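You operate a simulated robot arm through the tools that you are given. There is no shell and no other tool.

You run a simulated robot arm. Do the job below in one go: nothing can be reset, and whatever is moved stays where it is left.

JOB
Purple crackles: mute it, move its jack to white, gain to four green lamps, white fader to 0 dB.
Fine: other gains and mutes stay as they are.
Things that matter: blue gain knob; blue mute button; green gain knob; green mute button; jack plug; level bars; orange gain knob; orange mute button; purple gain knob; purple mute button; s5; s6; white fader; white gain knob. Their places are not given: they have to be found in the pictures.

Only the result counts: the job must be done as asked and must still hold three seconds after the hand-in. Knocking over, shifting, dropping, spilling or breaking anything else fails it.

ROBOT AND FRAMES
A 7-joint arm with a two-finger parallel gripper, fixed in place. Base frame: the origin is at the foot of the arm, x ahead of it, y to its left, z up; the work surface is at about z = 0.802. Readings come in m, rad, newtons and seconds.
With the tool pointing down near the work surface it reaches from about 0.3 to 0.7 m from the base axis. Its first joint turns from -1.152 to 1.152 rad. Payload 1.57 kg.
The TCP is the grasp point between the finger pads, 0.03 m short of the fingertips. In the tool frame z runs along the fingers and y along their closing line. Largest opening 0.11 m; finger width 0.024, thickness 0.012; the body of the gripper, 0.048 by 0.112 m, starts 0.078 m behind the TCP.
Orientation is that of the tool frame in the base frame, as [roll, pitch, yaw] about the fixed x, y, z axes, in that order (R = Rz(yaw) Ry(pitch) Rx(roll)). With the fingers straight down and closing along the base's y, the tool's x points along the base's -x, its y along +y and its z along -z.

CONTROLS
- The arm moves only by the tool move_arm. Its argument "commands" is one flat list of numbers, 7 for each row, row after row: the turn, a rotation vector about the tool's x, y, z in rad, then the shift along the tool's x, y, z in m, then the finger opening in m, from 0 to 0.11. In form: [wx, wy, wz, x, y, z, fingers, wx, wy, wz, x, y, z, fingers, ...]. A call has 1 to 20 rows; each row is the pose to reach, as a shift and turn from the pose commanded when the call began, along the tool's axes at that moment. Rows are played at 5 a second. More than 0.05 m and 0.15 rad between two rows, or a gripper value outside its range, and nothing of the call is played. A pose out of reach is approached as far as the arm can. The call stops where the force on the tool passes 40 N (or 10 N more than at its start, if that is more) or the arm is blocked; 0.2 s more then pass. The fingers move at their own pace (about 0.108 m/s each) and stop on an object; they squeeze with about 37 N. The grip force told is the motor's: it shows also when the fingers shut on nothing. Time passes only in rows, and 0.2 s behind the last, so rows that repeat a pose let the fingers close. It gives the time, the measured TCP pose, the force on the tool (base axes), the opening and the grip force at its end, in the units of the frame above (readings bear some noise), with the torque about the TCP (base axes, N m) and any sound that the robot's microphone picked up.
- Cameras (640 x 400 px; columns grow to the right, rows downward): "scene" is fixed at [0.1778, -0.3972, 1.4217]; the picture's right is [0.73, -0.69, 0.00], its down [-0.41, -0.43, -0.81] and it looks along [0.55, 0.59, -0.59] (base axes); focal length 341 px, centre (320, 200). "wrist" rides on the gripper at [0.07, 0.016, -0.141] in the tool frame; the picture's right is [-0.23, 0.97, 0.00], its down [-0.86, -0.20, -0.48] and it looks along [-0.47, -0.11, 0.88] (tool axes); focal length 222 px, centre (320, 200).
- camera(camera): a new picture of that camera. The clock stands still meanwhile.
- point_at(camera, pixels): for up to 12 pixels [column, row] of the newest picture of that camera ("zoom" is the newest enlarged one), the place [x, y, z] in the base frame of the surface seen there, good to about 0.002 m, but the place of the scene camera against the robot may be out by one fixed shift of up to 0.025 m in any direction. The clock stands still meanwhile.
- zoom(camera, box): a new picture of the part [left, top, right, bottom] of that camera's present view, enlarged. The clock stands still meanwhile.
- close_job(): hands the job in; it is judged then, once.

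Unless the task says otherwise, let go and move clear before handing in.

The tools are called by a JSON object that holds its "op" and its "data". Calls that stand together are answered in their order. move_arm: Moves the arm, as the interface text tells. Its arguments: {"type":"object","properties":{"commands":{"type":"array","items":{"type":"number"}}},"required":["commands"]} The other tools are called the same way: camera (camera) takes a picture; point_at (camera, pixels) gives the place of the surface under pixels of a picture; zoom (camera, box) takes an enlarged picture of a part of a camera's view; close_job () hands the job in.

At the start:

```text
time_s: 0.0
ee_pos: [0.3816, 0.0778, 1.102]
tcp_rot: [3.14, 0.001, 3.141]
ft_force: [0.3, 0.8, 0.3]
torque: [-0.01, -0.02, -0.01]
grip_width: 0.1101
grasp_force: 0.1
```

scene: 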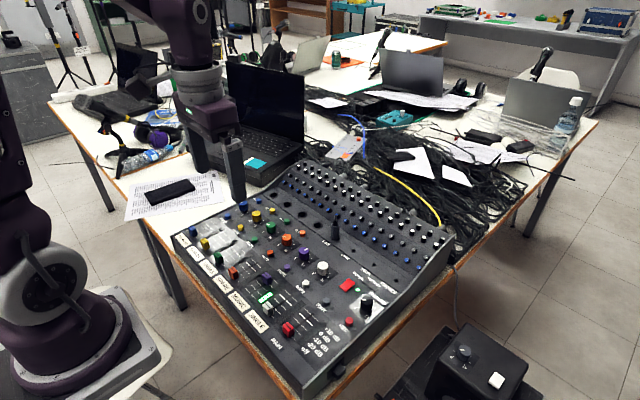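
wrist: 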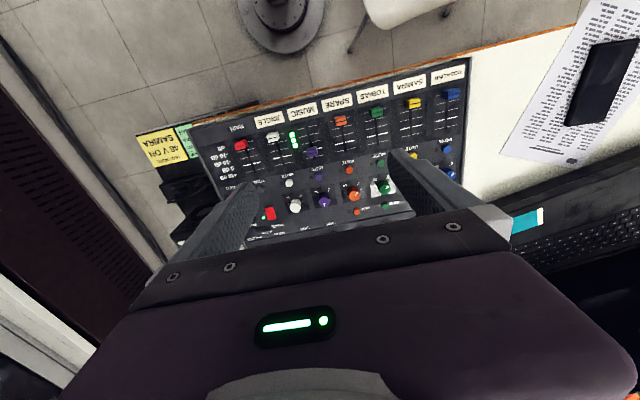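

The scene shows a mixing desk around pixel (310,260) with coloured knobs and faders, and a separate box at (475,370). I'll zoom in to identify the channels, lamps and jack.

{"op": "zoom", "data": {"camera": "scene", "box": [170, 190, 330, 290]}}

{"op": "zoom", "data": {"camera": "scene", "box": [230, 240, 390, 340]}}

{"op": "zoom", "data": {"camera": "scene", "box": [270, 150, 460, 270]}}

{"op": "zoom", "data": {"camera": "wrist", "box": [180, 60, 480, 250]}}

{"op": "zoom", "data": {"camera": "scene", "box": [380, 300, 560, 400]}}

```text
4.00 times, centred on (250, 240) of scene
```

zoom: 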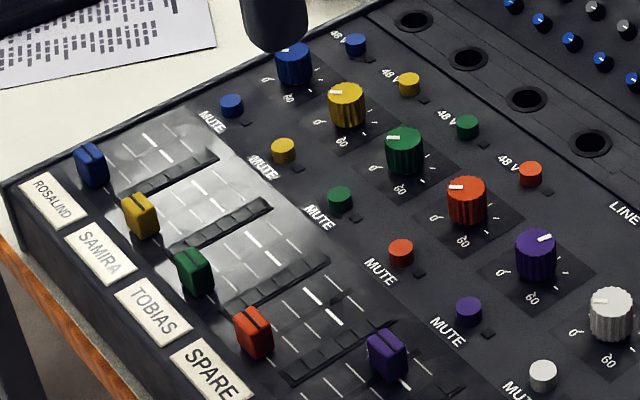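

```text
4.00 times, centred on (310, 290) of scene
```

zoom: 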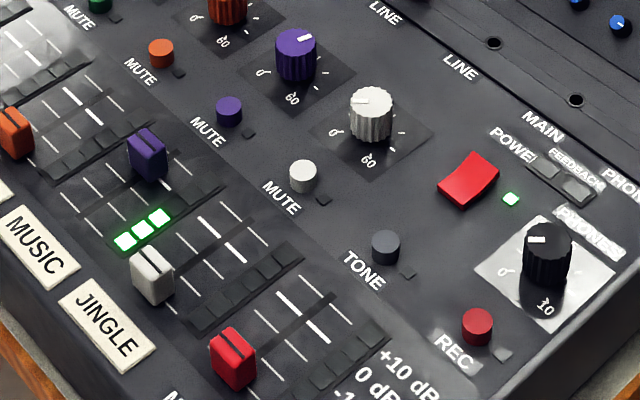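

```text
3.33 times, centred on (365, 210) of scene
```

zoom: 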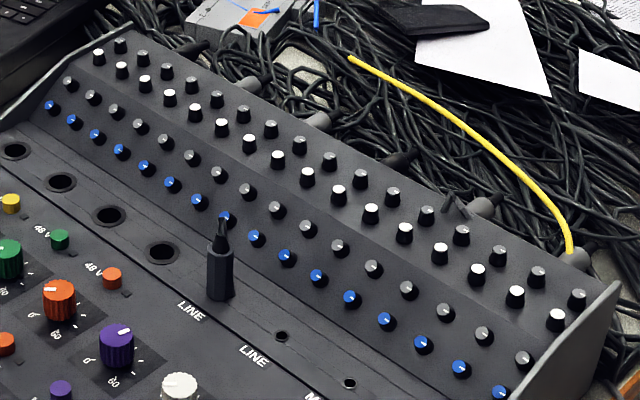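

```text
2.11 times, centred on (330, 155) of wrist
```

zoom: 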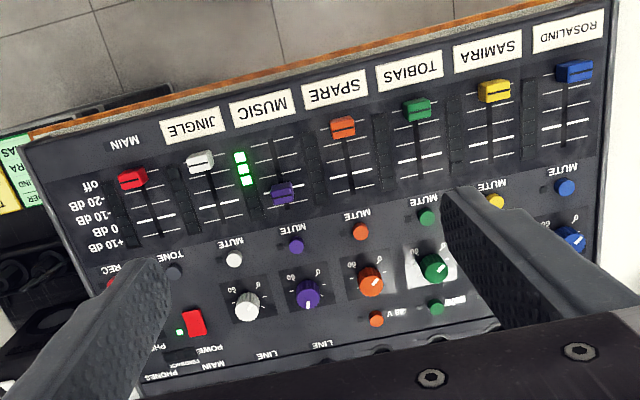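

```text
3.56 times, centred on (470, 350) of scene
```

zoom: 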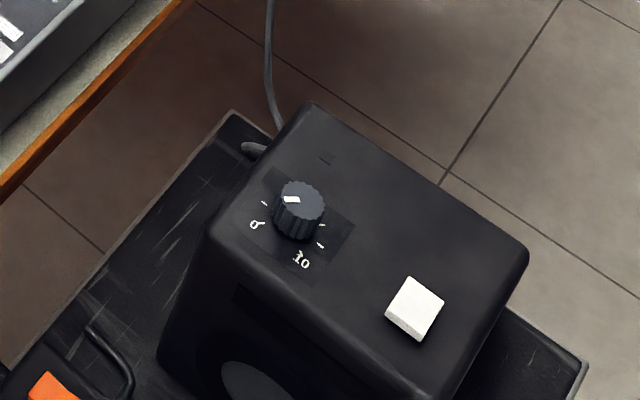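

The jack sits in the purple LINE socket, purple shows three green lamps, and the white fader is at the bottom. I'll read the note near wrist (165,150) and look at the jack and sockets in detail.

{"op": "zoom", "data": {"camera": "wrist", "box": [120, 100, 260, 190]}}

{"op": "zoom", "data": {"camera": "scene", "box": [310, 205, 390, 275]}}

{"op": "zoom", "data": {"camera": "scene", "box": [250, 280, 350, 370]}}

```text
4.44 times, centred on (190, 145) of wrist
```

zoom: 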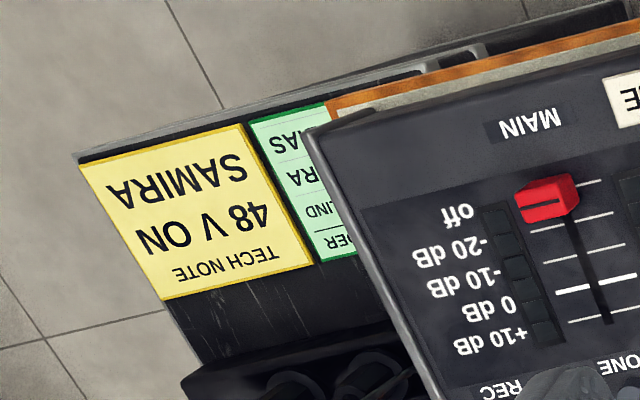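

```text
5.71 times, centred on (350, 240) of scene
```

zoom: 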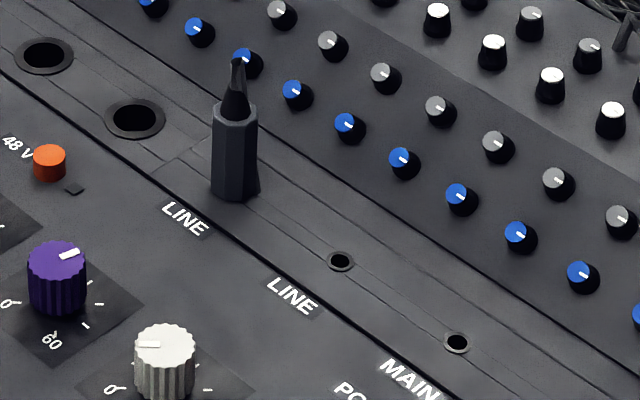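

```text
4.44 times, centred on (300, 325) of scene
```

zoom: 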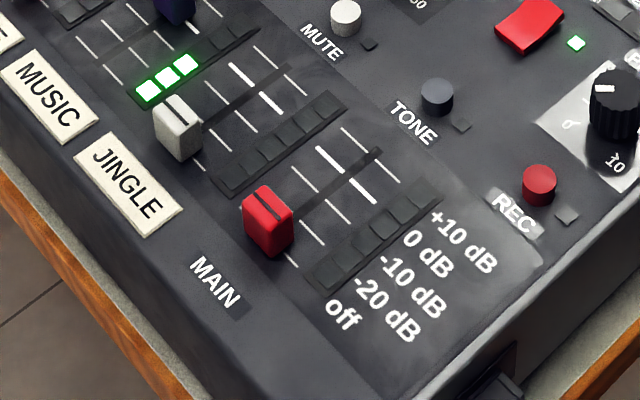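

I'll measure mixer features in the wrist view and the same ones in the scene view, to estimate the scene camera's offset.

{"op": "point_at", "data": {"camera": "wrist", "pixels": [[273, 137], [312, 151], [290, 183], [295, 205], [320, 177], [325, 198], [340, 121], [354, 196], [240, 145], [452, 92], [195, 130], [469, 60]]}}

{"op": "point_at", "data": {"camera": "scene", "pixels": [[267, 307], [266, 276], [305, 283], [322, 266], [287, 267], [304, 252], [336, 231], [369, 250], [390, 265], [288, 327], [332, 232], [350, 285]]}}

```text
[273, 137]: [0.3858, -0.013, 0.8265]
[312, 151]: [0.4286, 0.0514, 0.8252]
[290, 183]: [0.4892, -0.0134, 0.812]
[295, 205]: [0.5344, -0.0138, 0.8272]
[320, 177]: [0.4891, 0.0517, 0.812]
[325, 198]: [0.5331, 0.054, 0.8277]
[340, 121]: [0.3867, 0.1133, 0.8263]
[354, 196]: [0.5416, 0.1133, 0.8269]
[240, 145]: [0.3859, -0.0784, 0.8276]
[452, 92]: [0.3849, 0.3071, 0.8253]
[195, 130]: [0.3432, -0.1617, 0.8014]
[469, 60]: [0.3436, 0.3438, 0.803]
```

```text
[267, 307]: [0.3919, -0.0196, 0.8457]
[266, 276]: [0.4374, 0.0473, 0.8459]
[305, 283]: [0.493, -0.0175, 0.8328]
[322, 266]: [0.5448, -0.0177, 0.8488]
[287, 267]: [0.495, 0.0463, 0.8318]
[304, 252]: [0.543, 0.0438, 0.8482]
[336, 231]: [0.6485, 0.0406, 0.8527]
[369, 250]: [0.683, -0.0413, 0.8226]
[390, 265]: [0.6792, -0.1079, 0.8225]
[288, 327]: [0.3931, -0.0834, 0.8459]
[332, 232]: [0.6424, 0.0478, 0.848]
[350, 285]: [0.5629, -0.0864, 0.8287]
```

The wrist readings put the white column at y≈-0.013 and the purple column at y≈0.052, with the scene camera off by about (+0.006,-0.005,+0.020). I'll move forward, high above the desk, to get a clean wrist view of the jack and sockets.

{"op": "move_arm", "data": {"commands": [0, 0, 0, -0.04, -0.02, 0, 0.11, 0, 0, 0, -0.08, -0.04, 0, 0.11, 0, 0, 0, -0.12, -0.06, 0.0, 0.11, 0, 0, 0, -0.15, -0.07, 0.0, 0.11, 0, 0, 0, -0.15, -0.07, 0.0, 0.11]}}

{"op": "camera", "data": {"camera": "wrist"}}

{"op": "camera", "data": {"camera": "scene"}}

```text
time_s: 1.2
ee_pos: [0.5332, 0.0061, 1.1014]
tcp_rot: [3.141, 0.001, -3.141]
ft_force: [-0.1, 0.9, 0.3]
torque: [0.03, 0.01, 0.0]
grip_width: 0.1101
grasp_force: 0.0
```

```text
taken
```

wrist: 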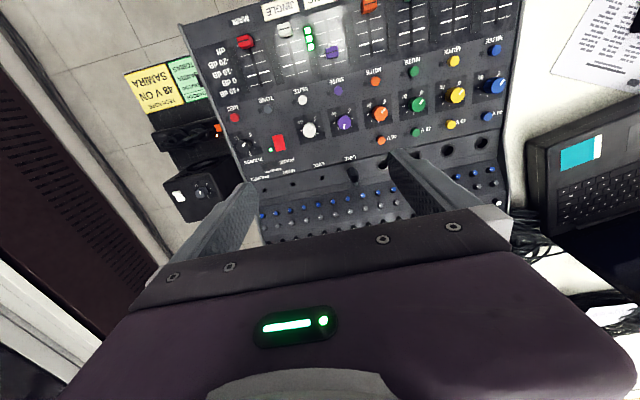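

```text
taken
```

scene: 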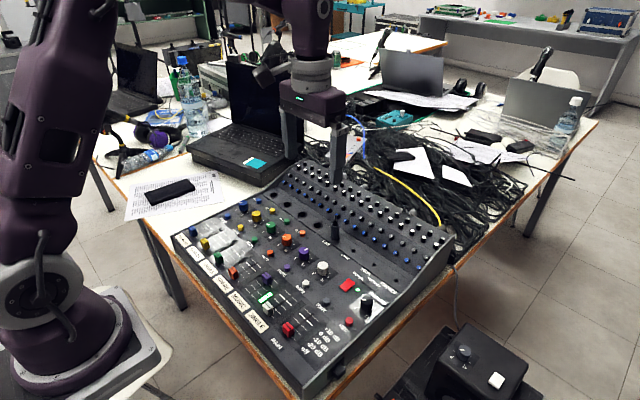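

The jack is seen at wrist (352,172) with the two free sockets near (322,178) and (292,184). I'll zoom in and measure.

{"op": "zoom", "data": {"camera": "wrist", "box": [260, 110, 400, 210]}}

{"op": "zoom", "data": {"camera": "wrist", "box": [270, 145, 370, 205]}}

```text
4.00 times, centred on (330, 160) of wrist
```

zoom: 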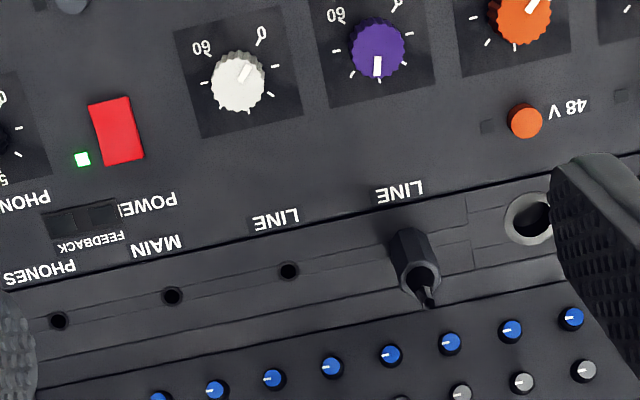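

```text
6.40 times, centred on (320, 175) of wrist
```

zoom: 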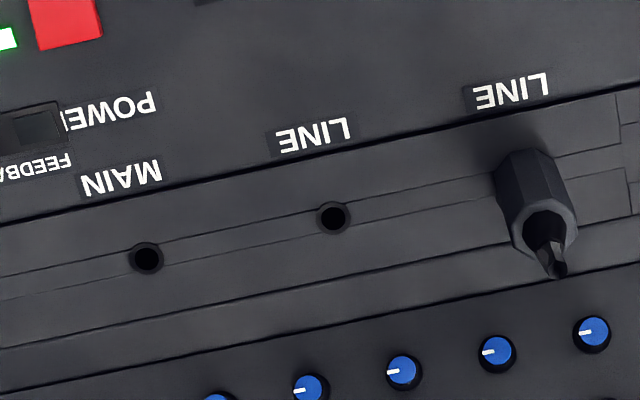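

Measuring the plug and sockets in this zoom: s6 hole at (333,218), main hole at (146,258), plug body end near (547,228).

{"op": "point_at", "data": {"camera": "zoom", "pixels": [[333, 205], [320, 218], [347, 216], [333, 232], [333, 218], [520, 215], [572, 208], [530, 180], [558, 272], [545, 250], [515, 150], [590, 332]]}}

{"op": "point_at", "data": {"camera": "scene", "pixels": [[353, 251], [354, 249], [334, 228], [334, 236], [334, 218], [334, 222]]}}

{"op": "point_at", "data": {"camera": "wrist", "pixels": [[303, 100], [338, 90], [308, 129], [344, 123], [285, 30], [332, 51], [352, 177], [322, 182]]}}

```text
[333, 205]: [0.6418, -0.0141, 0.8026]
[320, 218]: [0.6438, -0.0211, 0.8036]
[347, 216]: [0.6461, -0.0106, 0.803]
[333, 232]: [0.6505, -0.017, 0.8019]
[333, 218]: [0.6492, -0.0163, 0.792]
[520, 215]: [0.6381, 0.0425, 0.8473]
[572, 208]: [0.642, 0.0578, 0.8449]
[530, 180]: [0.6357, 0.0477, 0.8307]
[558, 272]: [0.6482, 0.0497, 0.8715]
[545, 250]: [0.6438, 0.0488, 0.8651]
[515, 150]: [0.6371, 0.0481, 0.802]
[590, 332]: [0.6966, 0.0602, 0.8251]
```

```text
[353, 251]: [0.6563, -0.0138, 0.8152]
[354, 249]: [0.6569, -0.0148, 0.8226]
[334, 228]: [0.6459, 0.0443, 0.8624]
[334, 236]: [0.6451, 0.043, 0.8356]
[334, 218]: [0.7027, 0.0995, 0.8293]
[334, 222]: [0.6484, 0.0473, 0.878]
```

```text
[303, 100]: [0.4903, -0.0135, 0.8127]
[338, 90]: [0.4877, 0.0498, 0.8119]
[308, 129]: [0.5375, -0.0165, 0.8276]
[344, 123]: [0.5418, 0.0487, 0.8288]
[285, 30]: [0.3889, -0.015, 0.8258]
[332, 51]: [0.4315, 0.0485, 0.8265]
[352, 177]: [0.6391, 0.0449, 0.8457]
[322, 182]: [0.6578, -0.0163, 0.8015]
```

Purple mute is at about (0.489, 0.050) with its top at z≈0.812, and the plug axis is at about (0.644, 0.050). I'll close the fingers and hover above the purple mute button.

{"op": "move_arm", "data": {"commands": [0, 0, 0, 0.02, 0.02, 0.02, 0, 0, 0, 0, 0.043, 0.044, 0.05, 0, 0, 0, 0, 0.043, 0.044, 0.095, 0, 0, 0, 0, 0.043, 0.044, 0.14, 0, 0, 0, 0, 0.043, 0.044, 0.185, 0, 0, 0, 0, 0.043, 0.044, 0.21, 0, 0, 0, 0, 0.043, 0.044, 0.21, 0, 0, 0, 0, 0.043, 0.044, 0.21, 0]}}

{"op": "camera", "data": {"camera": "wrist"}}

{"op": "camera", "data": {"camera": "scene"}}

```text
time_s: 3.0
ee_pos: [0.4902, 0.0498, 0.8912]
tcp_rot: [-3.141, 0.001, 3.14]
ft_force: [-0.6, -0.1, 0.8]
torque: [0.0, -0.01, -0.01]
grip_width: 0.0
grasp_force: 21.2
```

```text
taken
```

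wrist: 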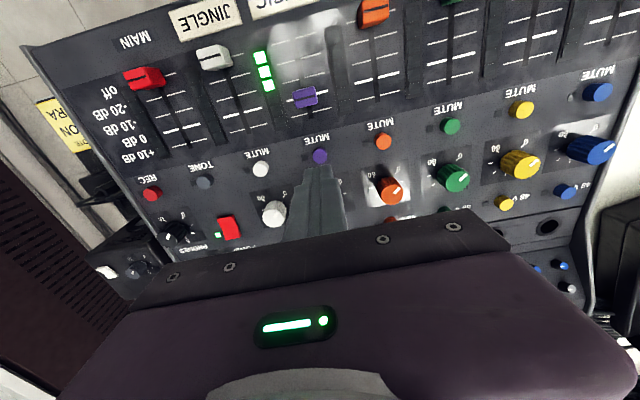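

```text
taken
```

scene: 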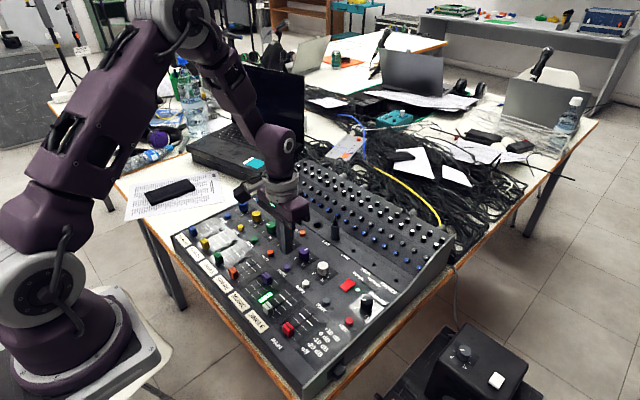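

The closed fingers hover near the purple mute button at wrist (320,156). I'll measure the button and the fingertip from here before pressing.

{"op": "zoom", "data": {"camera": "wrist", "box": [230, 60, 400, 220]}}

{"op": "point_at", "data": {"camera": "wrist", "pixels": [[320, 156], [315, 156], [326, 156], [320, 152], [319, 170], [260, 169], [309, 158], [274, 214], [304, 97], [216, 57]]}}

```text
2.50 times, centred on (315, 140) of wrist
```

zoom: 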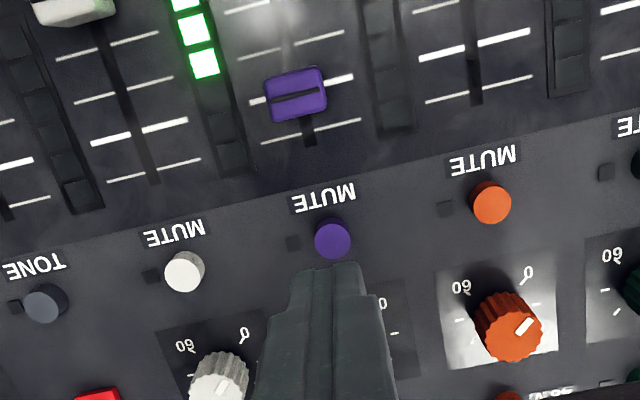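

```text
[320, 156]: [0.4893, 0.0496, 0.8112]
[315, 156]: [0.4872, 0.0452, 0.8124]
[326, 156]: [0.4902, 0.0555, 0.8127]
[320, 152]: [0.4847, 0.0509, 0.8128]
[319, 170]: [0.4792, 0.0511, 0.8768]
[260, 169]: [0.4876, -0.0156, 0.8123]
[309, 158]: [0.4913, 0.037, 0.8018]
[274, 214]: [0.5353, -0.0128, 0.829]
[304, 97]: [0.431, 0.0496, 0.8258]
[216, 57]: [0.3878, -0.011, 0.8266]
```

The button centre is at (0.488, 0.050), so the tip is aligned. I'll descend to just touch and feel the force.

{"op": "move_arm", "data": {"commands": [0, 0, 0, 0.001, 0, 0.03, 0, 0, 0, 0, 0.001, 0, 0.044, 0, 0, 0, 0, 0.001, 0, 0.048, 0, 0, 0, 0, 0.001, 0, 0.05, 0]}}

```text
time_s: 4.0
ee_pos: [0.489, 0.0498, 0.8424]
tcp_rot: [3.141, 0.0, -3.14]
ft_force: [0.0, 0.0, 0.2]
torque: [-0.02, 0.03, 0.01]
grip_width: 0.0
grasp_force: 21.0
```

The reading is z 0.8424 with no force, so the tip is just at the button top. I'll press on in 1 mm steps.

{"op": "move_arm", "data": {"commands": [0, 0, 0, 0, 0, 0.001, 0, 0, 0, 0, 0, 0, 0.002, 0]}}

```text
time_s: 4.6
ee_pos: [0.4871, 0.0504, 0.8399]
tcp_rot: [3.141, 0.0, -3.142]
ft_force: [0.9, -0.6, 1.8]
torque: [0.02, -0.01, 0.02]
grip_width: 0.0
grasp_force: 21.7
```

There's about 1.8 N now, so the button is being touched. I'll go further in small steps.

{"op": "move_arm", "data": {"commands": [0, 0, 0, 0, 0, 0.001, 0, 0, 0, 0, 0, 0, 0.002, 0]}}

```text
time_s: 5.2
ee_pos: [0.488, 0.051, 0.8382]
tcp_rot: [3.141, -0.002, 3.141]
ft_force: [-0.5, -1.6, 1.3]
torque: [-0.01, 0.01, 0.03]
grip_width: 0.0002
grasp_force: 21.7
```

{"op": "move_arm", "data": {"commands": [0, 0, 0, 0, 0, 0.001, 0, 0, 0, 0, 0, 0, 0.002, 0]}}

{"op": "zoom", "data": {"camera": "wrist", "box": [230, 60, 400, 220]}}

{"op": "zoom", "data": {"camera": "scene", "box": [230, 240, 350, 330]}}

```text
time_s: 5.8
ee_pos: [0.4883, 0.0498, 0.8364]
tcp_rot: [3.141, 0.001, -3.14]
ft_force: [1.0, -1.0, 1.5]
torque: [-0.02, 0.0, 0.02]
grip_width: 0.0
grasp_force: 21.3
heard: click
```

```text
2.50 times, centred on (315, 140) of wrist
```

zoom: 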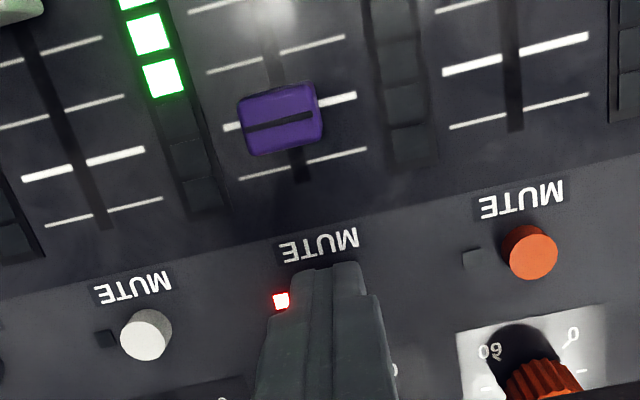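

```text
4.44 times, centred on (290, 285) of scene
```

zoom: 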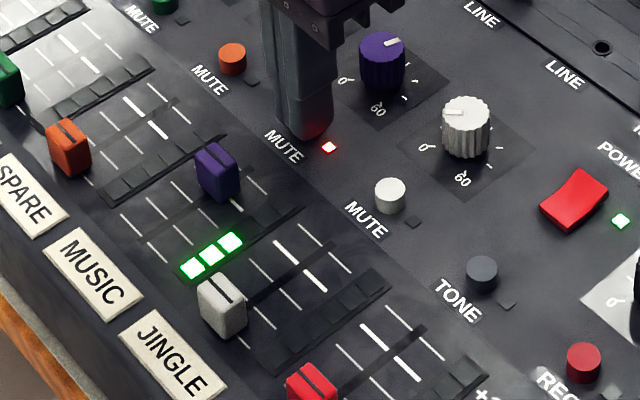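

A click was heard and the red mute lamp at wrist-zoom (280,300) is lit. I'll rise straight up and check that it stays lit.

{"op": "move_arm", "data": {"commands": [0, 0, 0, 0, 0, -0.01, 0, 0, 0, 0, 0, 0, -0.05, 0, 0, 0, 0, 0, 0, -0.09, 0, 0, 0, 0, 0, 0, -0.12, 0, 0, 0, 0, 0, 0, -0.12, 0]}}

{"op": "zoom", "data": {"camera": "wrist", "box": [200, 20, 440, 220]}}

{"op": "zoom", "data": {"camera": "scene", "box": [230, 240, 350, 330]}}

```text
time_s: 7.0
ee_pos: [0.489, 0.0517, 0.9568]
tcp_rot: [3.141, 0.0, 3.141]
ft_force: [-0.4, 0.7, -0.2]
torque: [0.0, -0.04, -0.03]
grip_width: 0.0
grasp_force: 20.8
```

```text
2.00 times, centred on (320, 120) of wrist
```

zoom: 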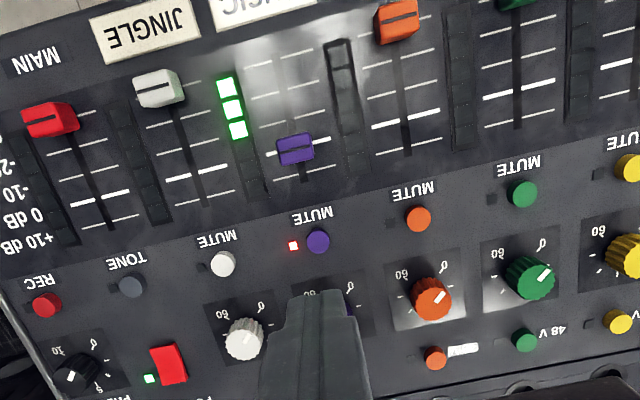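

```text
4.44 times, centred on (290, 285) of scene
```

zoom: 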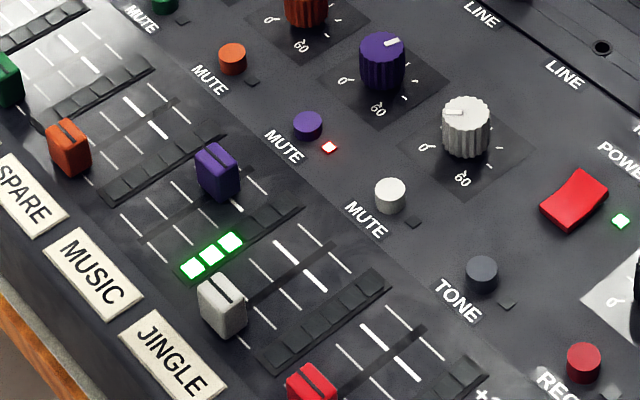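

Purple mute is latched with its red lamp on, and the other mute lamps are dark. Next I'll move above the jack area with the fingers opening, for a closer look at the plug and socket s6.

{"op": "move_arm", "data": {"commands": [0, 0, 0, -0.03, 0, 0, 0.04, 0, 0, 0, -0.07, -0.01, 0, 0.06, 0, 0, 0, -0.11, -0.02, 0, 0.06, 0, 0, 0, -0.13, -0.03, 0, 0.06, 0, 0, 0, -0.13, -0.03, 0, 0.06, 0, 0, 0, -0.13, -0.03, 0, 0.06]}}

{"op": "camera", "data": {"camera": "wrist"}}

{"op": "zoom", "data": {"camera": "wrist", "box": [240, 90, 420, 210]}}

```text
time_s: 8.4
ee_pos: [0.6167, 0.0214, 0.9566]
tcp_rot: [-3.141, -0.001, -3.141]
ft_force: [-1.0, 0.4, 0.1]
torque: [0.02, 0.01, 0.01]
grip_width: 0.06
grasp_force: 0.1
```

```text
taken
```

wrist: 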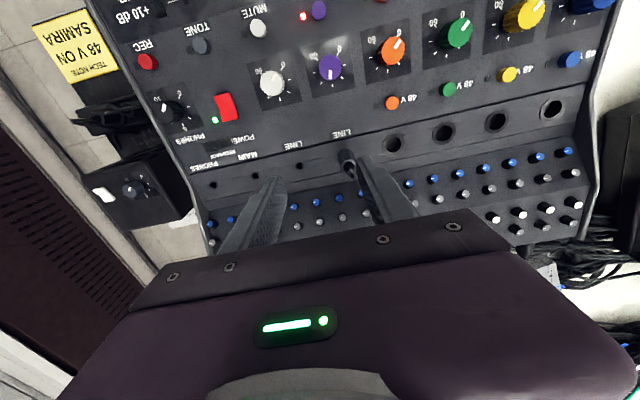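

```text
3.33 times, centred on (330, 150) of wrist
```

zoom: 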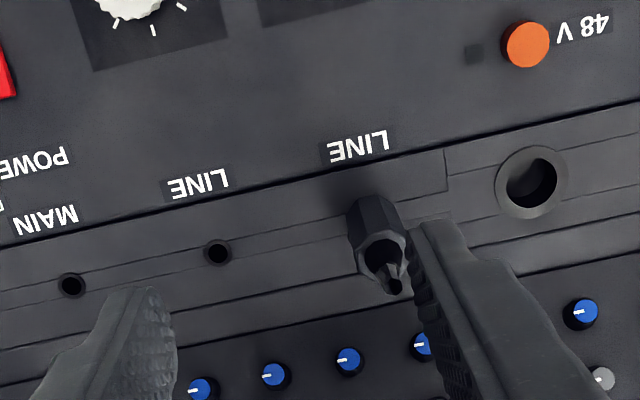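

I'll enlarge s6 near wrist (298,165) and the plug near (350,165) and measure their rims.

{"op": "zoom", "data": {"camera": "wrist", "box": [280, 135, 370, 190]}}

```text
7.11 times, centred on (325, 162) of wrist
```

zoom: 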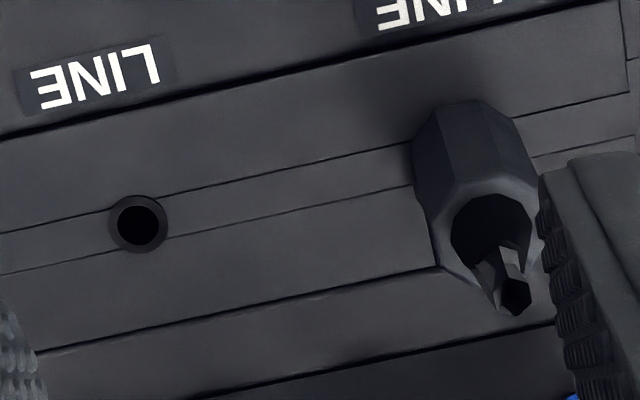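

{"op": "point_at", "data": {"camera": "zoom", "pixels": [[114, 224], [163, 222], [138, 197], [138, 250], [120, 208], [157, 241], [432, 215], [535, 205], [480, 185], [485, 280], [515, 290], [420, 140]]}}

{"op": "point_at", "data": {"camera": "wrist", "pixels": [[342, 155], [343, 165], [354, 167], [354, 172], [357, 163]]}}

```text
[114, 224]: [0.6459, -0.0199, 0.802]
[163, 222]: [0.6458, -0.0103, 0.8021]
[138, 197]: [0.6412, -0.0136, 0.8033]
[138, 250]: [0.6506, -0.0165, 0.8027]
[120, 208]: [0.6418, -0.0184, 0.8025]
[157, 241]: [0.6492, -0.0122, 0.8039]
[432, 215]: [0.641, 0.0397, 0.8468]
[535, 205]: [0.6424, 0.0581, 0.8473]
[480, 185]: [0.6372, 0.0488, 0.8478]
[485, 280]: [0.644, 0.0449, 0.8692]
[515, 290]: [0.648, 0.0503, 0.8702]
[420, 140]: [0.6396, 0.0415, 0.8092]
```

```text
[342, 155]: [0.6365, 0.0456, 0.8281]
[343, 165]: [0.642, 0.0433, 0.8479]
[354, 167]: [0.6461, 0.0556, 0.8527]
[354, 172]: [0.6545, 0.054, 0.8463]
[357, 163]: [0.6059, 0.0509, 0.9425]
```

s6 is centred at about (0.646, -0.015) and the plug axis at about (0.6455, 0.0497), so the move between them is -0.065 in y. I'll line up over the plug and lower the open fingers around its body.

{"op": "move_arm", "data": {"commands": [0, 0, 0, -0.0283, 0.0281, 0, 0.06, 0, 0, 0, -0.0283, 0.0281, 0.0, 0.06, 0, 0, 0, -0.0283, 0.0281, 0.04, 0.06, 0, 0, 0, -0.0283, 0.0281, 0.075, 0.06, 0, 0, 0, -0.0283, 0.0281, 0.1, 0.06, 0, 0, 0, -0.0283, 0.0281, 0.116, 0.06, 0, 0, 0, -0.0283, 0.0281, 0.116, 0.06]}}

{"op": "camera", "data": {"camera": "wrist"}}

{"op": "zoom", "data": {"camera": "scene", "box": [290, 200, 390, 270]}}

```text
time_s: 10.0
ee_pos: [0.6456, 0.0485, 0.8411]
tcp_rot: [3.141, 0.002, -3.141]
ft_force: [0.0, 0.1, 0.9]
torque: [-0.01, 0.0, 0.0]
grip_width: 0.06
grasp_force: 0.1
```

```text
taken
```

wrist: 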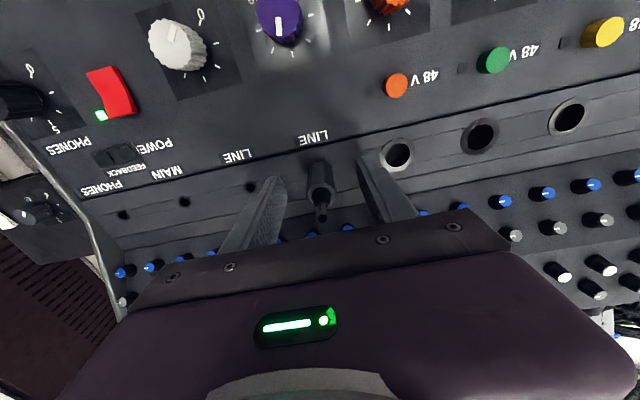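

```text
5.71 times, centred on (340, 235) of scene
```

zoom: 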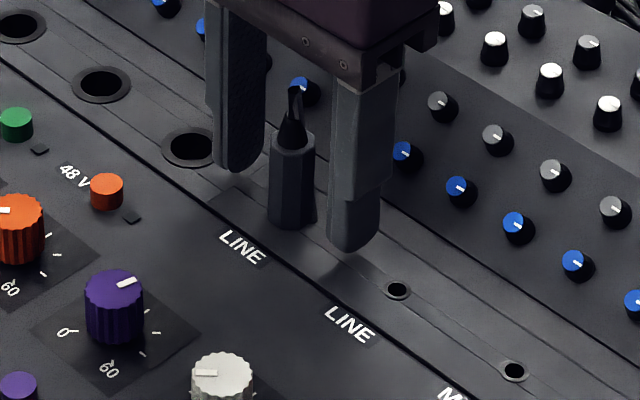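

The plug stands between the fingers with clear space on both sides. I'll close and hold still to let the grip settle.

{"op": "move_arm", "data": {"commands": [0, 0, 0, 0, 0, 0, 0.03, 0, 0, 0, 0, 0, 0, 0.0, 0, 0, 0, 0, 0, 0, 0.0, 0, 0, 0, 0, 0, 0, 0.0]}}

{"op": "zoom", "data": {"camera": "scene", "box": [290, 200, 390, 270]}}

```text
time_s: 11.0
ee_pos: [0.6446, 0.048, 0.8415]
tcp_rot: [3.141, 0.001, -3.141]
ft_force: [0.5, 3.5, -0.5]
torque: [0.14, -0.01, -0.02]
grip_width: 0.0187
grasp_force: 33.0
```

```text
5.71 times, centred on (340, 235) of scene
```

zoom: 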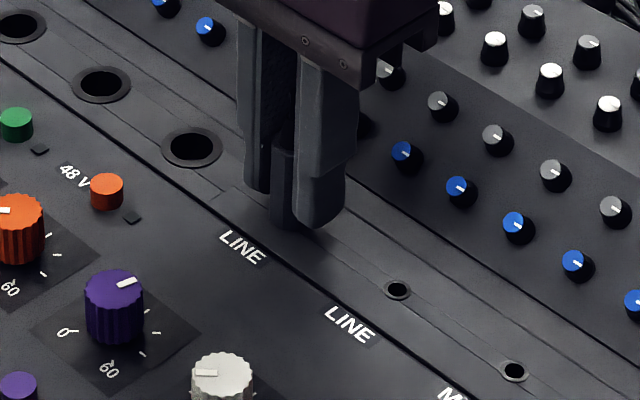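

The plug is gripped at 0.0187 m with a small side force of 3.5 N in y. I'll nudge +1 mm in y to relieve it so the lift starts centred.

{"op": "move_arm", "data": {"commands": [0, 0, 0, 0, 0.001, 0, 0.0, 0, 0, 0, 0, 0.001, 0, 0.0]}}

```text
time_s: 11.6
ee_pos: [0.6459, 0.0492, 0.8407]
tcp_rot: [-3.14, 0.002, -3.141]
ft_force: [0.6, -3.0, -0.5]
torque: [-0.16, -0.03, 0.03]
grip_width: 0.019
grasp_force: 33.2
```

The force flipped to -3 N, so the centre lies half a millimetre back. I'll set that and pull straight up in small steps.

{"op": "move_arm", "data": {"commands": [0, 0, 0, 0, -0.0005, 0, 0.0, 0, 0, 0, 0, -0.0005, -0.004, 0.0, 0, 0, 0, 0, -0.0005, -0.01, 0.0, 0, 0, 0, 0, -0.0005, -0.016, 0.0]}}

{"op": "zoom", "data": {"camera": "scene", "box": [290, 190, 390, 270]}}

```text
time_s: 12.6
ee_pos: [0.6454, 0.0489, 0.8567]
tcp_rot: [3.14, 0.0, 3.142]
ft_force: [0.6, -0.1, -0.7]
torque: [0.01, -0.01, 0.02]
grip_width: 0.019
grasp_force: 33.7
```

```text
5.00 times, centred on (340, 230) of scene
```

zoom: 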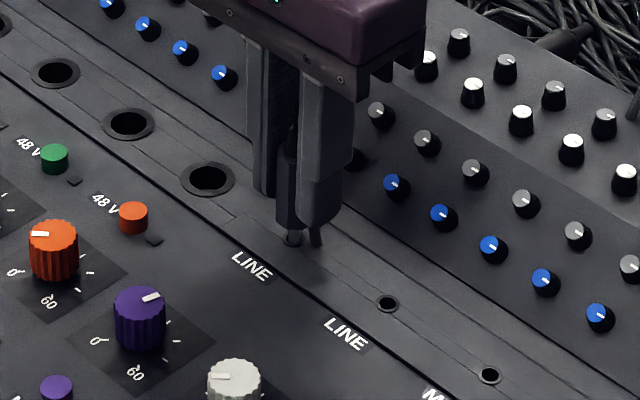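

The plug is coming out cleanly with almost no force. I'll keep lifting until the shaft is fully clear.

{"op": "move_arm", "data": {"commands": [0, 0, 0, 0, 0, -0.01, 0.0, 0, 0, 0, 0, 0, -0.02, 0.0, 0, 0, 0, 0, 0, -0.03, 0.0, 0, 0, 0, 0, 0, -0.04, 0.0, 0, 0, 0, 0, 0, -0.04, 0.0]}}

{"op": "zoom", "data": {"camera": "scene", "box": [290, 170, 390, 270]}}

{"op": "camera", "data": {"camera": "wrist"}}

```text
time_s: 13.8
ee_pos: [0.6456, 0.049, 0.8954]
tcp_rot: [-3.141, -0.001, 3.142]
ft_force: [-0.4, -0.2, -0.1]
torque: [-0.02, 0.0, -0.04]
grip_width: 0.0189
grasp_force: 32.8
```

```text
4.00 times, centred on (340, 220) of scene
```

zoom: 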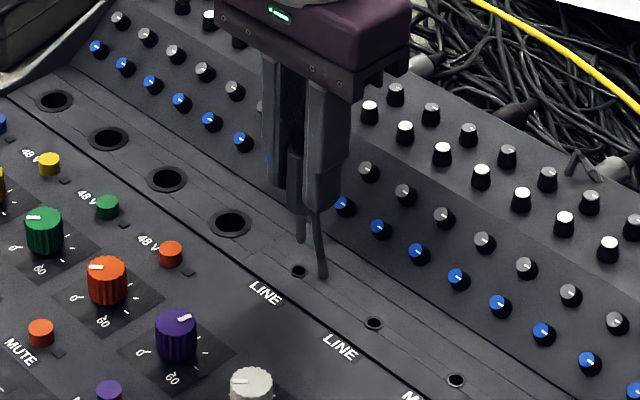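

```text
taken
```

wrist: 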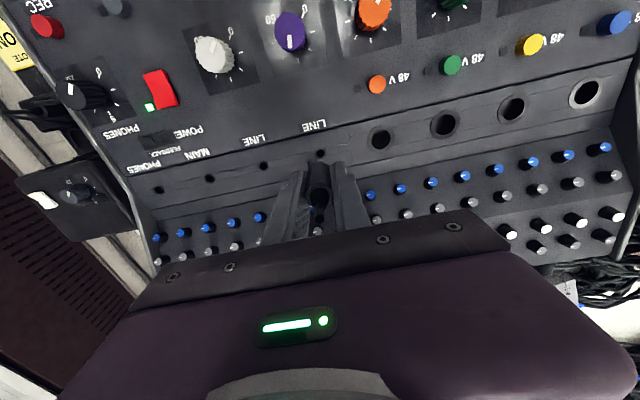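

The plug is out; its shaft shows at zoom (301,225), and there's a dark line at (320,260) that could be a shadow. I'll look closer.

{"op": "zoom", "data": {"camera": "scene", "box": [320, 200, 370, 250]}}

{"op": "zoom", "data": {"camera": "wrist", "box": [240, 110, 400, 220]}}

```text
8.00 times, centred on (345, 225) of scene
```

zoom: 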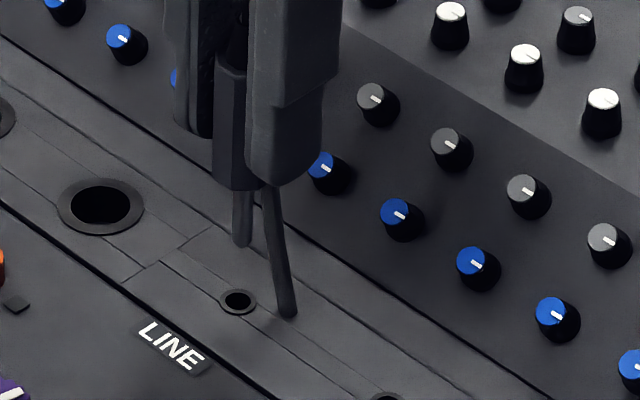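

```text
3.64 times, centred on (320, 165) of wrist
```

zoom: 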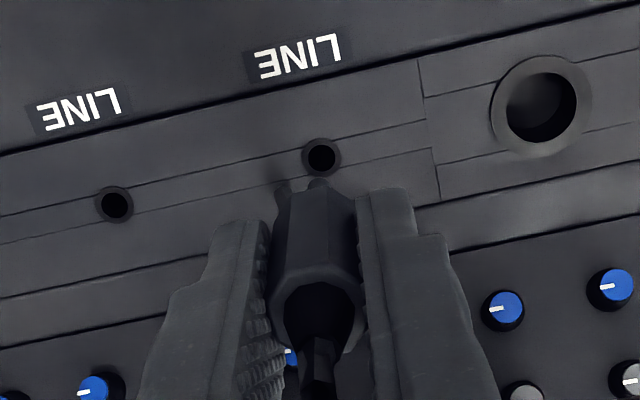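

{"op": "point_at", "data": {"camera": "zoom", "pixels": [[283, 190], [283, 200], [318, 183], [318, 230], [270, 172], [320, 155], [115, 205]]}}

{"op": "zoom", "data": {"camera": "scene", "box": [320, 200, 370, 250]}}

```text
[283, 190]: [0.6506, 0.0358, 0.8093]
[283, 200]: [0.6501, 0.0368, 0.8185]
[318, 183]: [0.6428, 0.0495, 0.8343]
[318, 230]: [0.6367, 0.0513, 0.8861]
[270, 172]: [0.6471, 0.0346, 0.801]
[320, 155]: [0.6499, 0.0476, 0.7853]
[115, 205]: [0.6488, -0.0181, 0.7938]
```

```text
8.00 times, centred on (345, 225) of scene
```

zoom: 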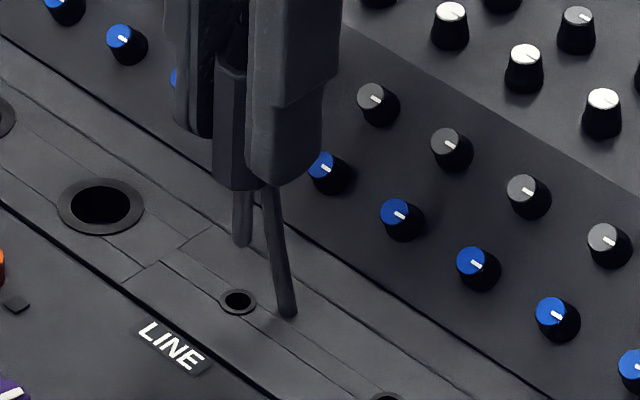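

{"op": "point_at", "data": {"camera": "zoom", "pixels": [[270, 195], [275, 230], [280, 260], [285, 290], [288, 310], [290, 325], [242, 200], [242, 235], [235, 170], [238, 300]]}}

{"op": "camera", "data": {"camera": "scene"}}

```text
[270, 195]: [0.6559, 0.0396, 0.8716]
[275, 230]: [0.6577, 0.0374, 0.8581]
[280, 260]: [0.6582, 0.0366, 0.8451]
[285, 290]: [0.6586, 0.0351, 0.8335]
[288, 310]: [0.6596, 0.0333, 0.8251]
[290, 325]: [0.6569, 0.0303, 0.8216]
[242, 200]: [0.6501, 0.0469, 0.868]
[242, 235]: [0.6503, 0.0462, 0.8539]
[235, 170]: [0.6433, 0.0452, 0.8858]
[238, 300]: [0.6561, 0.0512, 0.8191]
```

```text
taken
```

scene: 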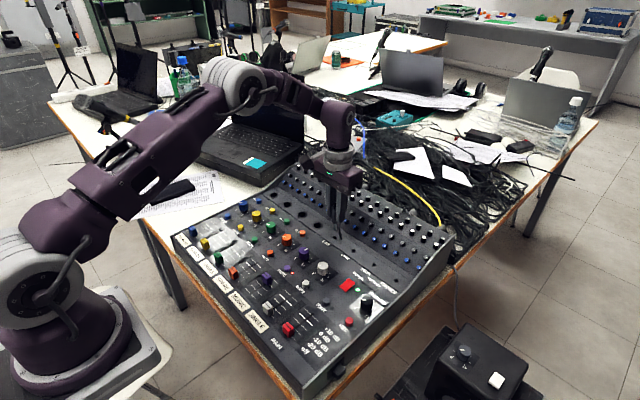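

A thin dark tail runs from the plug's underside to the panel, probably its lead, and the plug's own shaft is clear of the hole. I'll measure both hole rims for the exact offset between sockets.

{"op": "zoom", "data": {"camera": "wrist", "box": [250, 130, 350, 190]}}

```text
6.40 times, centred on (300, 160) of wrist
```

zoom: 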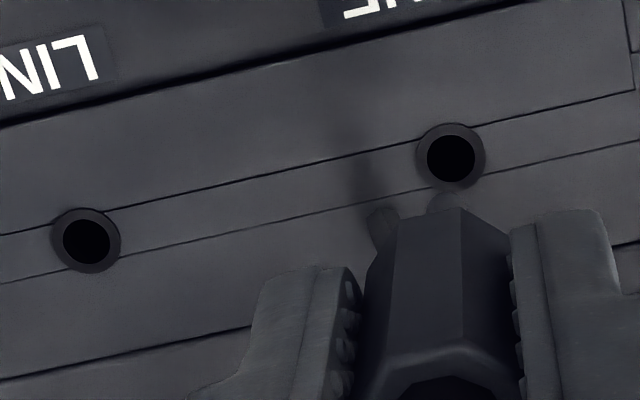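

{"op": "point_at", "data": {"camera": "zoom", "pixels": [[57, 242], [114, 238], [84, 212], [87, 269], [423, 158], [480, 154], [449, 127], [453, 184], [382, 215], [445, 200], [382, 235], [350, 160]]}}

```text
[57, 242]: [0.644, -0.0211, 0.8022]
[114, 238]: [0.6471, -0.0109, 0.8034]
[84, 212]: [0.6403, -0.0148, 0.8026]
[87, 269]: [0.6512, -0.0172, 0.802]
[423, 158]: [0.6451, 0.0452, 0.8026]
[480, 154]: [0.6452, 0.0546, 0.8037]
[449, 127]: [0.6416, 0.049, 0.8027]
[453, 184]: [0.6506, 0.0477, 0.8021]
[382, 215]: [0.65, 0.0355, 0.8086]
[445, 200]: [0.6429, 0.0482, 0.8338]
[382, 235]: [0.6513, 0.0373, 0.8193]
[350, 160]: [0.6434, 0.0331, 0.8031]
```

The hole centres come out at (0.6456, 0.0491) and (0.6456, -0.0160), so the offset is -0.065 in y. I'll carry the plug across slowly at the present height.

{"op": "move_arm", "data": {"commands": [0, 0, 0, 0, -0.01, -0.005, 0.0, 0, 0, 0, 0, -0.025, -0.005, 0.0, 0, 0, 0, 0, -0.04, -0.005, 0.0, 0, 0, 0, 0, -0.055, -0.005, 0.0, 0, 0, 0, 0, -0.065, 0, 0.0, 0, 0, 0, 0, -0.065, 0, 0.0, 0, 0, 0, 0, -0.065, 0, 0.0]}}

{"op": "zoom", "data": {"camera": "wrist", "box": [270, 130, 390, 210]}}

{"op": "zoom", "data": {"camera": "scene", "box": [330, 210, 390, 260]}}

```text
time_s: 15.4
ee_pos: [0.6462, -0.0143, 0.8965]
tcp_rot: [-3.141, -0.001, 3.142]
ft_force: [-0.7, 0.9, -0.2]
torque: [-0.01, 0.0, 0.02]
grip_width: 0.0188
grasp_force: 33.2
```

```text
5.00 times, centred on (330, 170) of wrist
```

zoom: 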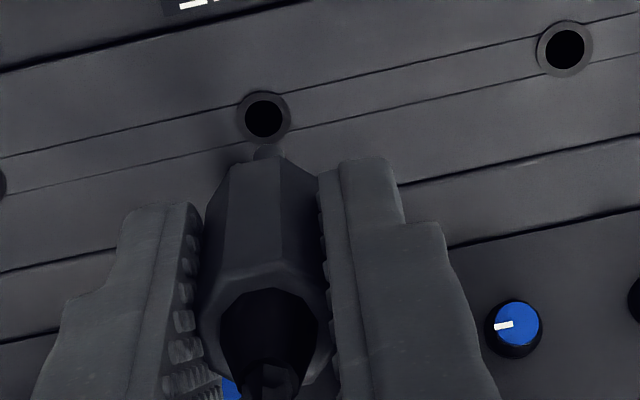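

```text
8.00 times, centred on (360, 235) of scene
```

zoom: 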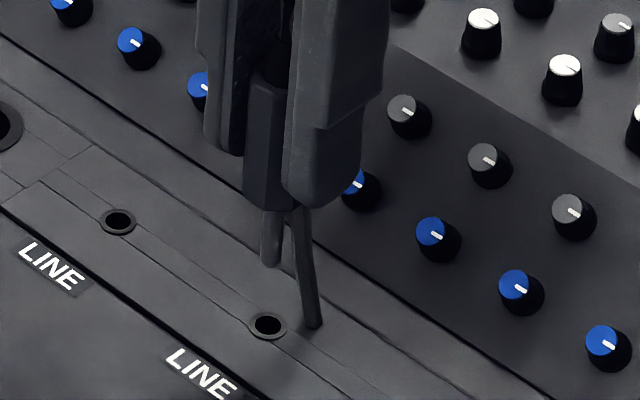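

The plug is above s6, but the arm reads y=-0.0143 while the hole is at -0.016. I'll hold still once to settle, re-read the pose and re-measure the hole.

{"op": "move_arm", "data": {"commands": [0, 0, 0, 0, 0, 0, 0.0, 0, 0, 0, 0, 0, 0, 0.0]}}

{"op": "zoom", "data": {"camera": "wrist", "box": [290, 135, 350, 175]}}

```text
time_s: 16.0
ee_pos: [0.6459, -0.0135, 0.8956]
tcp_rot: [-3.141, -0.001, 3.141]
ft_force: [0.2, 0.2, -0.3]
torque: [0.0, -0.02, 0.01]
grip_width: 0.019
grasp_force: 32.7
```

```text
10.00 times, centred on (320, 155) of wrist
```

zoom: 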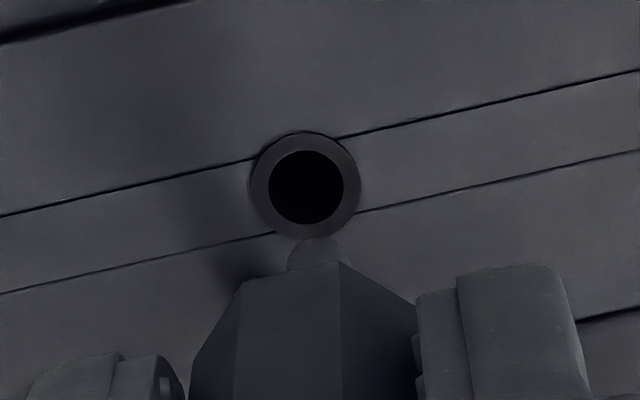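

By projection the plug's axis meets the panel at about wrist (320.5,153.1), while s6 is at (318.7,153.7), so I'm about 2 mm too far in +y, which agrees with the readings. I'll correct by -2 mm in y and check again.

{"op": "move_arm", "data": {"commands": [0, 0, 0, 0, -0.002, 0, 0.0, 0, 0, 0, 0, -0.002, 0, 0.0, 0, 0, 0, 0, -0.002, 0, 0.0]}}

{"op": "zoom", "data": {"camera": "wrist", "box": [290, 135, 350, 175]}}

```text
time_s: 16.8
ee_pos: [0.6456, -0.0159, 0.8959]
tcp_rot: [3.141, 0.0, 3.141]
ft_force: [0.3, -0.3, 0.0]
torque: [0.0, 0.01, 0.01]
grip_width: 0.0192
grasp_force: 33.6
```

```text
10.00 times, centred on (320, 155) of wrist
```

zoom: 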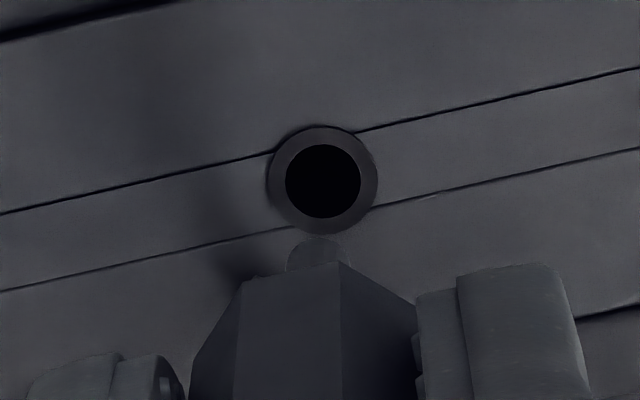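

The hole now sits at wrist (320.3,153.1), matching the s5 geometry. I'll lower in steps, slowing as the tip nears the hole.

{"op": "move_arm", "data": {"commands": [0, 0, 0, 0, 0, 0.01, 0.0, 0, 0, 0, 0, 0, 0.02, 0.0, 0, 0, 0, 0, 0, 0.026, 0.0, 0, 0, 0, 0, 0, 0.03, 0.0, 0, 0, 0, 0, 0, 0.03, 0.0]}}

{"op": "zoom", "data": {"camera": "wrist", "box": [290, 135, 350, 175]}}

{"op": "zoom", "data": {"camera": "scene", "box": [330, 210, 390, 260]}}

```text
time_s: 18.0
ee_pos: [0.6455, -0.0166, 0.8656]
tcp_rot: [-3.141, 0.0, -3.141]
ft_force: [0.5, 0.1, -0.5]
torque: [-0.01, -0.02, 0.0]
grip_width: 0.019
grasp_force: 33.1
```

```text
10.00 times, centred on (320, 155) of wrist
```

zoom: 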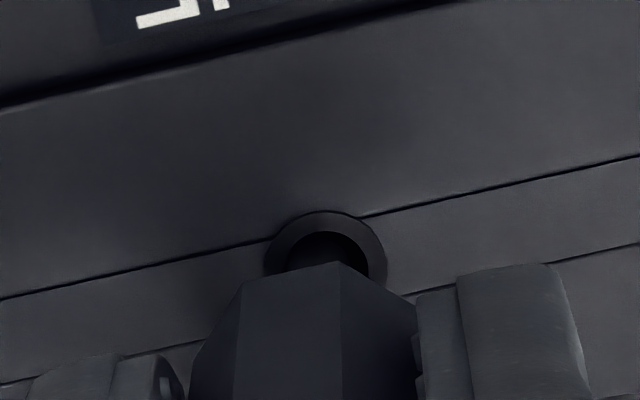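

```text
8.00 times, centred on (360, 235) of scene
```

zoom: 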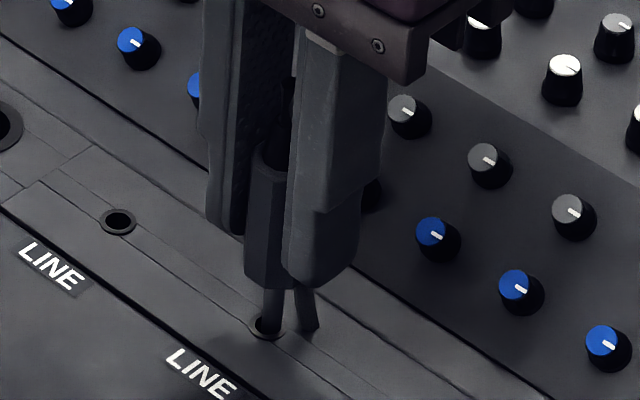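

The tip is at the mouth of s6 at scene-zoom (268,325) with no contact force. I'll continue down in 3 mm steps and watch the force.

{"op": "move_arm", "data": {"commands": [0, 0, 0, 0, 0, 0.003, 0.0, 0, 0, 0, 0, 0, 0.006, 0.0, 0, 0, 0, 0, 0, 0.009, 0.0]}}

{"op": "zoom", "data": {"camera": "scene", "box": [330, 210, 390, 260]}}

```text
time_s: 18.8
ee_pos: [0.6461, -0.0154, 0.8577]
tcp_rot: [3.14, -0.001, -3.14]
ft_force: [-0.6, 4.6, 0.1]
torque: [0.23, 0.01, -0.03]
grip_width: 0.0189
grasp_force: 33.0
```

```text
8.00 times, centred on (360, 235) of scene
```

zoom: 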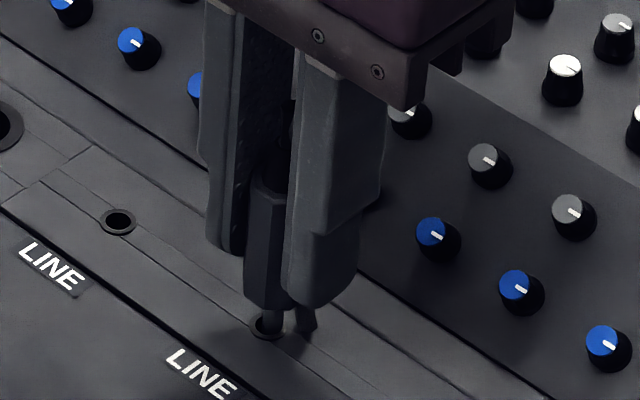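

The plug has entered but there's a 4.6 N side push toward +y, about 0.7 mm by the earlier stiffness. I'll shift +0.7 mm and go on down.

{"op": "move_arm", "data": {"commands": [0, 0, 0, 0, 0.0007, 0, 0.0, 0, 0, 0, 0, 0.0007, 0.003, 0.0, 0, 0, 0, 0, 0.0007, 0.006, 0.0]}}

```text
time_s: 19.6
ee_pos: [0.645, -0.016, 0.8529]
tcp_rot: [-3.141, 0.0, 3.141]
ft_force: [-0.3, 4.4, 1.7]
torque: [0.24, 0.04, -0.02]
grip_width: 0.0192
grasp_force: 32.4
```

{"op": "move_arm", "data": {"commands": [0, 0, 0, 0, 0.0006, 0, 0.0, 0, 0, 0, 0, 0.0006, 0, 0.0]}}

{"op": "zoom", "data": {"camera": "scene", "box": [330, 210, 390, 260]}}

```text
time_s: 20.2
ee_pos: [0.6455, -0.0157, 0.8506]
tcp_rot: [-3.141, 0.0, -3.141]
ft_force: [0.1, 0.8, -0.1]
torque: [0.06, -0.01, -0.03]
grip_width: 0.0193
grasp_force: 33.5
```

```text
8.00 times, centred on (360, 235) of scene
```

zoom: 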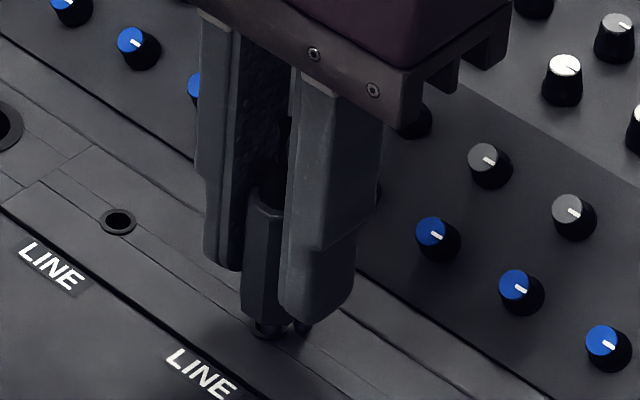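

The side force has dropped to 0.8 N and the plug is about 1 cm from seated. I'll press down in small steps, watching for the seat.

{"op": "move_arm", "data": {"commands": [0, 0, 0, 0, 0, 0.002, 0.0, 0, 0, 0, 0, 0, 0.004, 0.0, 0, 0, 0, 0, 0, 0.006, 0.0, 0, 0, 0, 0, 0, 0.008, 0.0]}}

{"op": "zoom", "data": {"camera": "scene", "box": [330, 210, 390, 260]}}

{"op": "zoom", "data": {"camera": "scene", "box": [230, 250, 350, 340]}}

```text
time_s: 21.2
ee_pos: [0.6458, -0.0161, 0.8423]
tcp_rot: [3.141, 0.001, 3.141]
ft_force: [-1.0, 1.4, -0.1]
torque: [0.03, 0.0, 0.02]
grip_width: 0.0191
grasp_force: 33.0
```

```text
8.00 times, centred on (360, 235) of scene
```

zoom: 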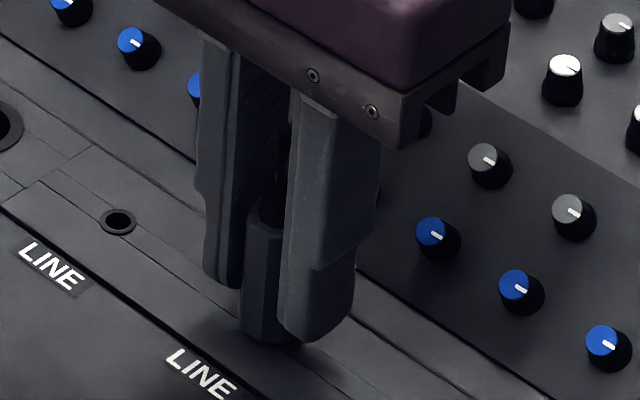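

```text
4.44 times, centred on (290, 295) of scene
```

zoom: 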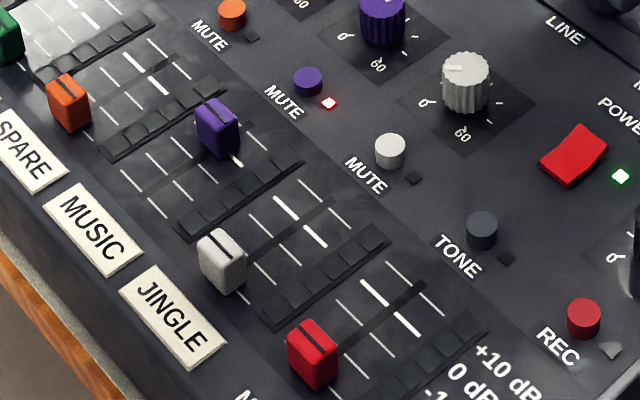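

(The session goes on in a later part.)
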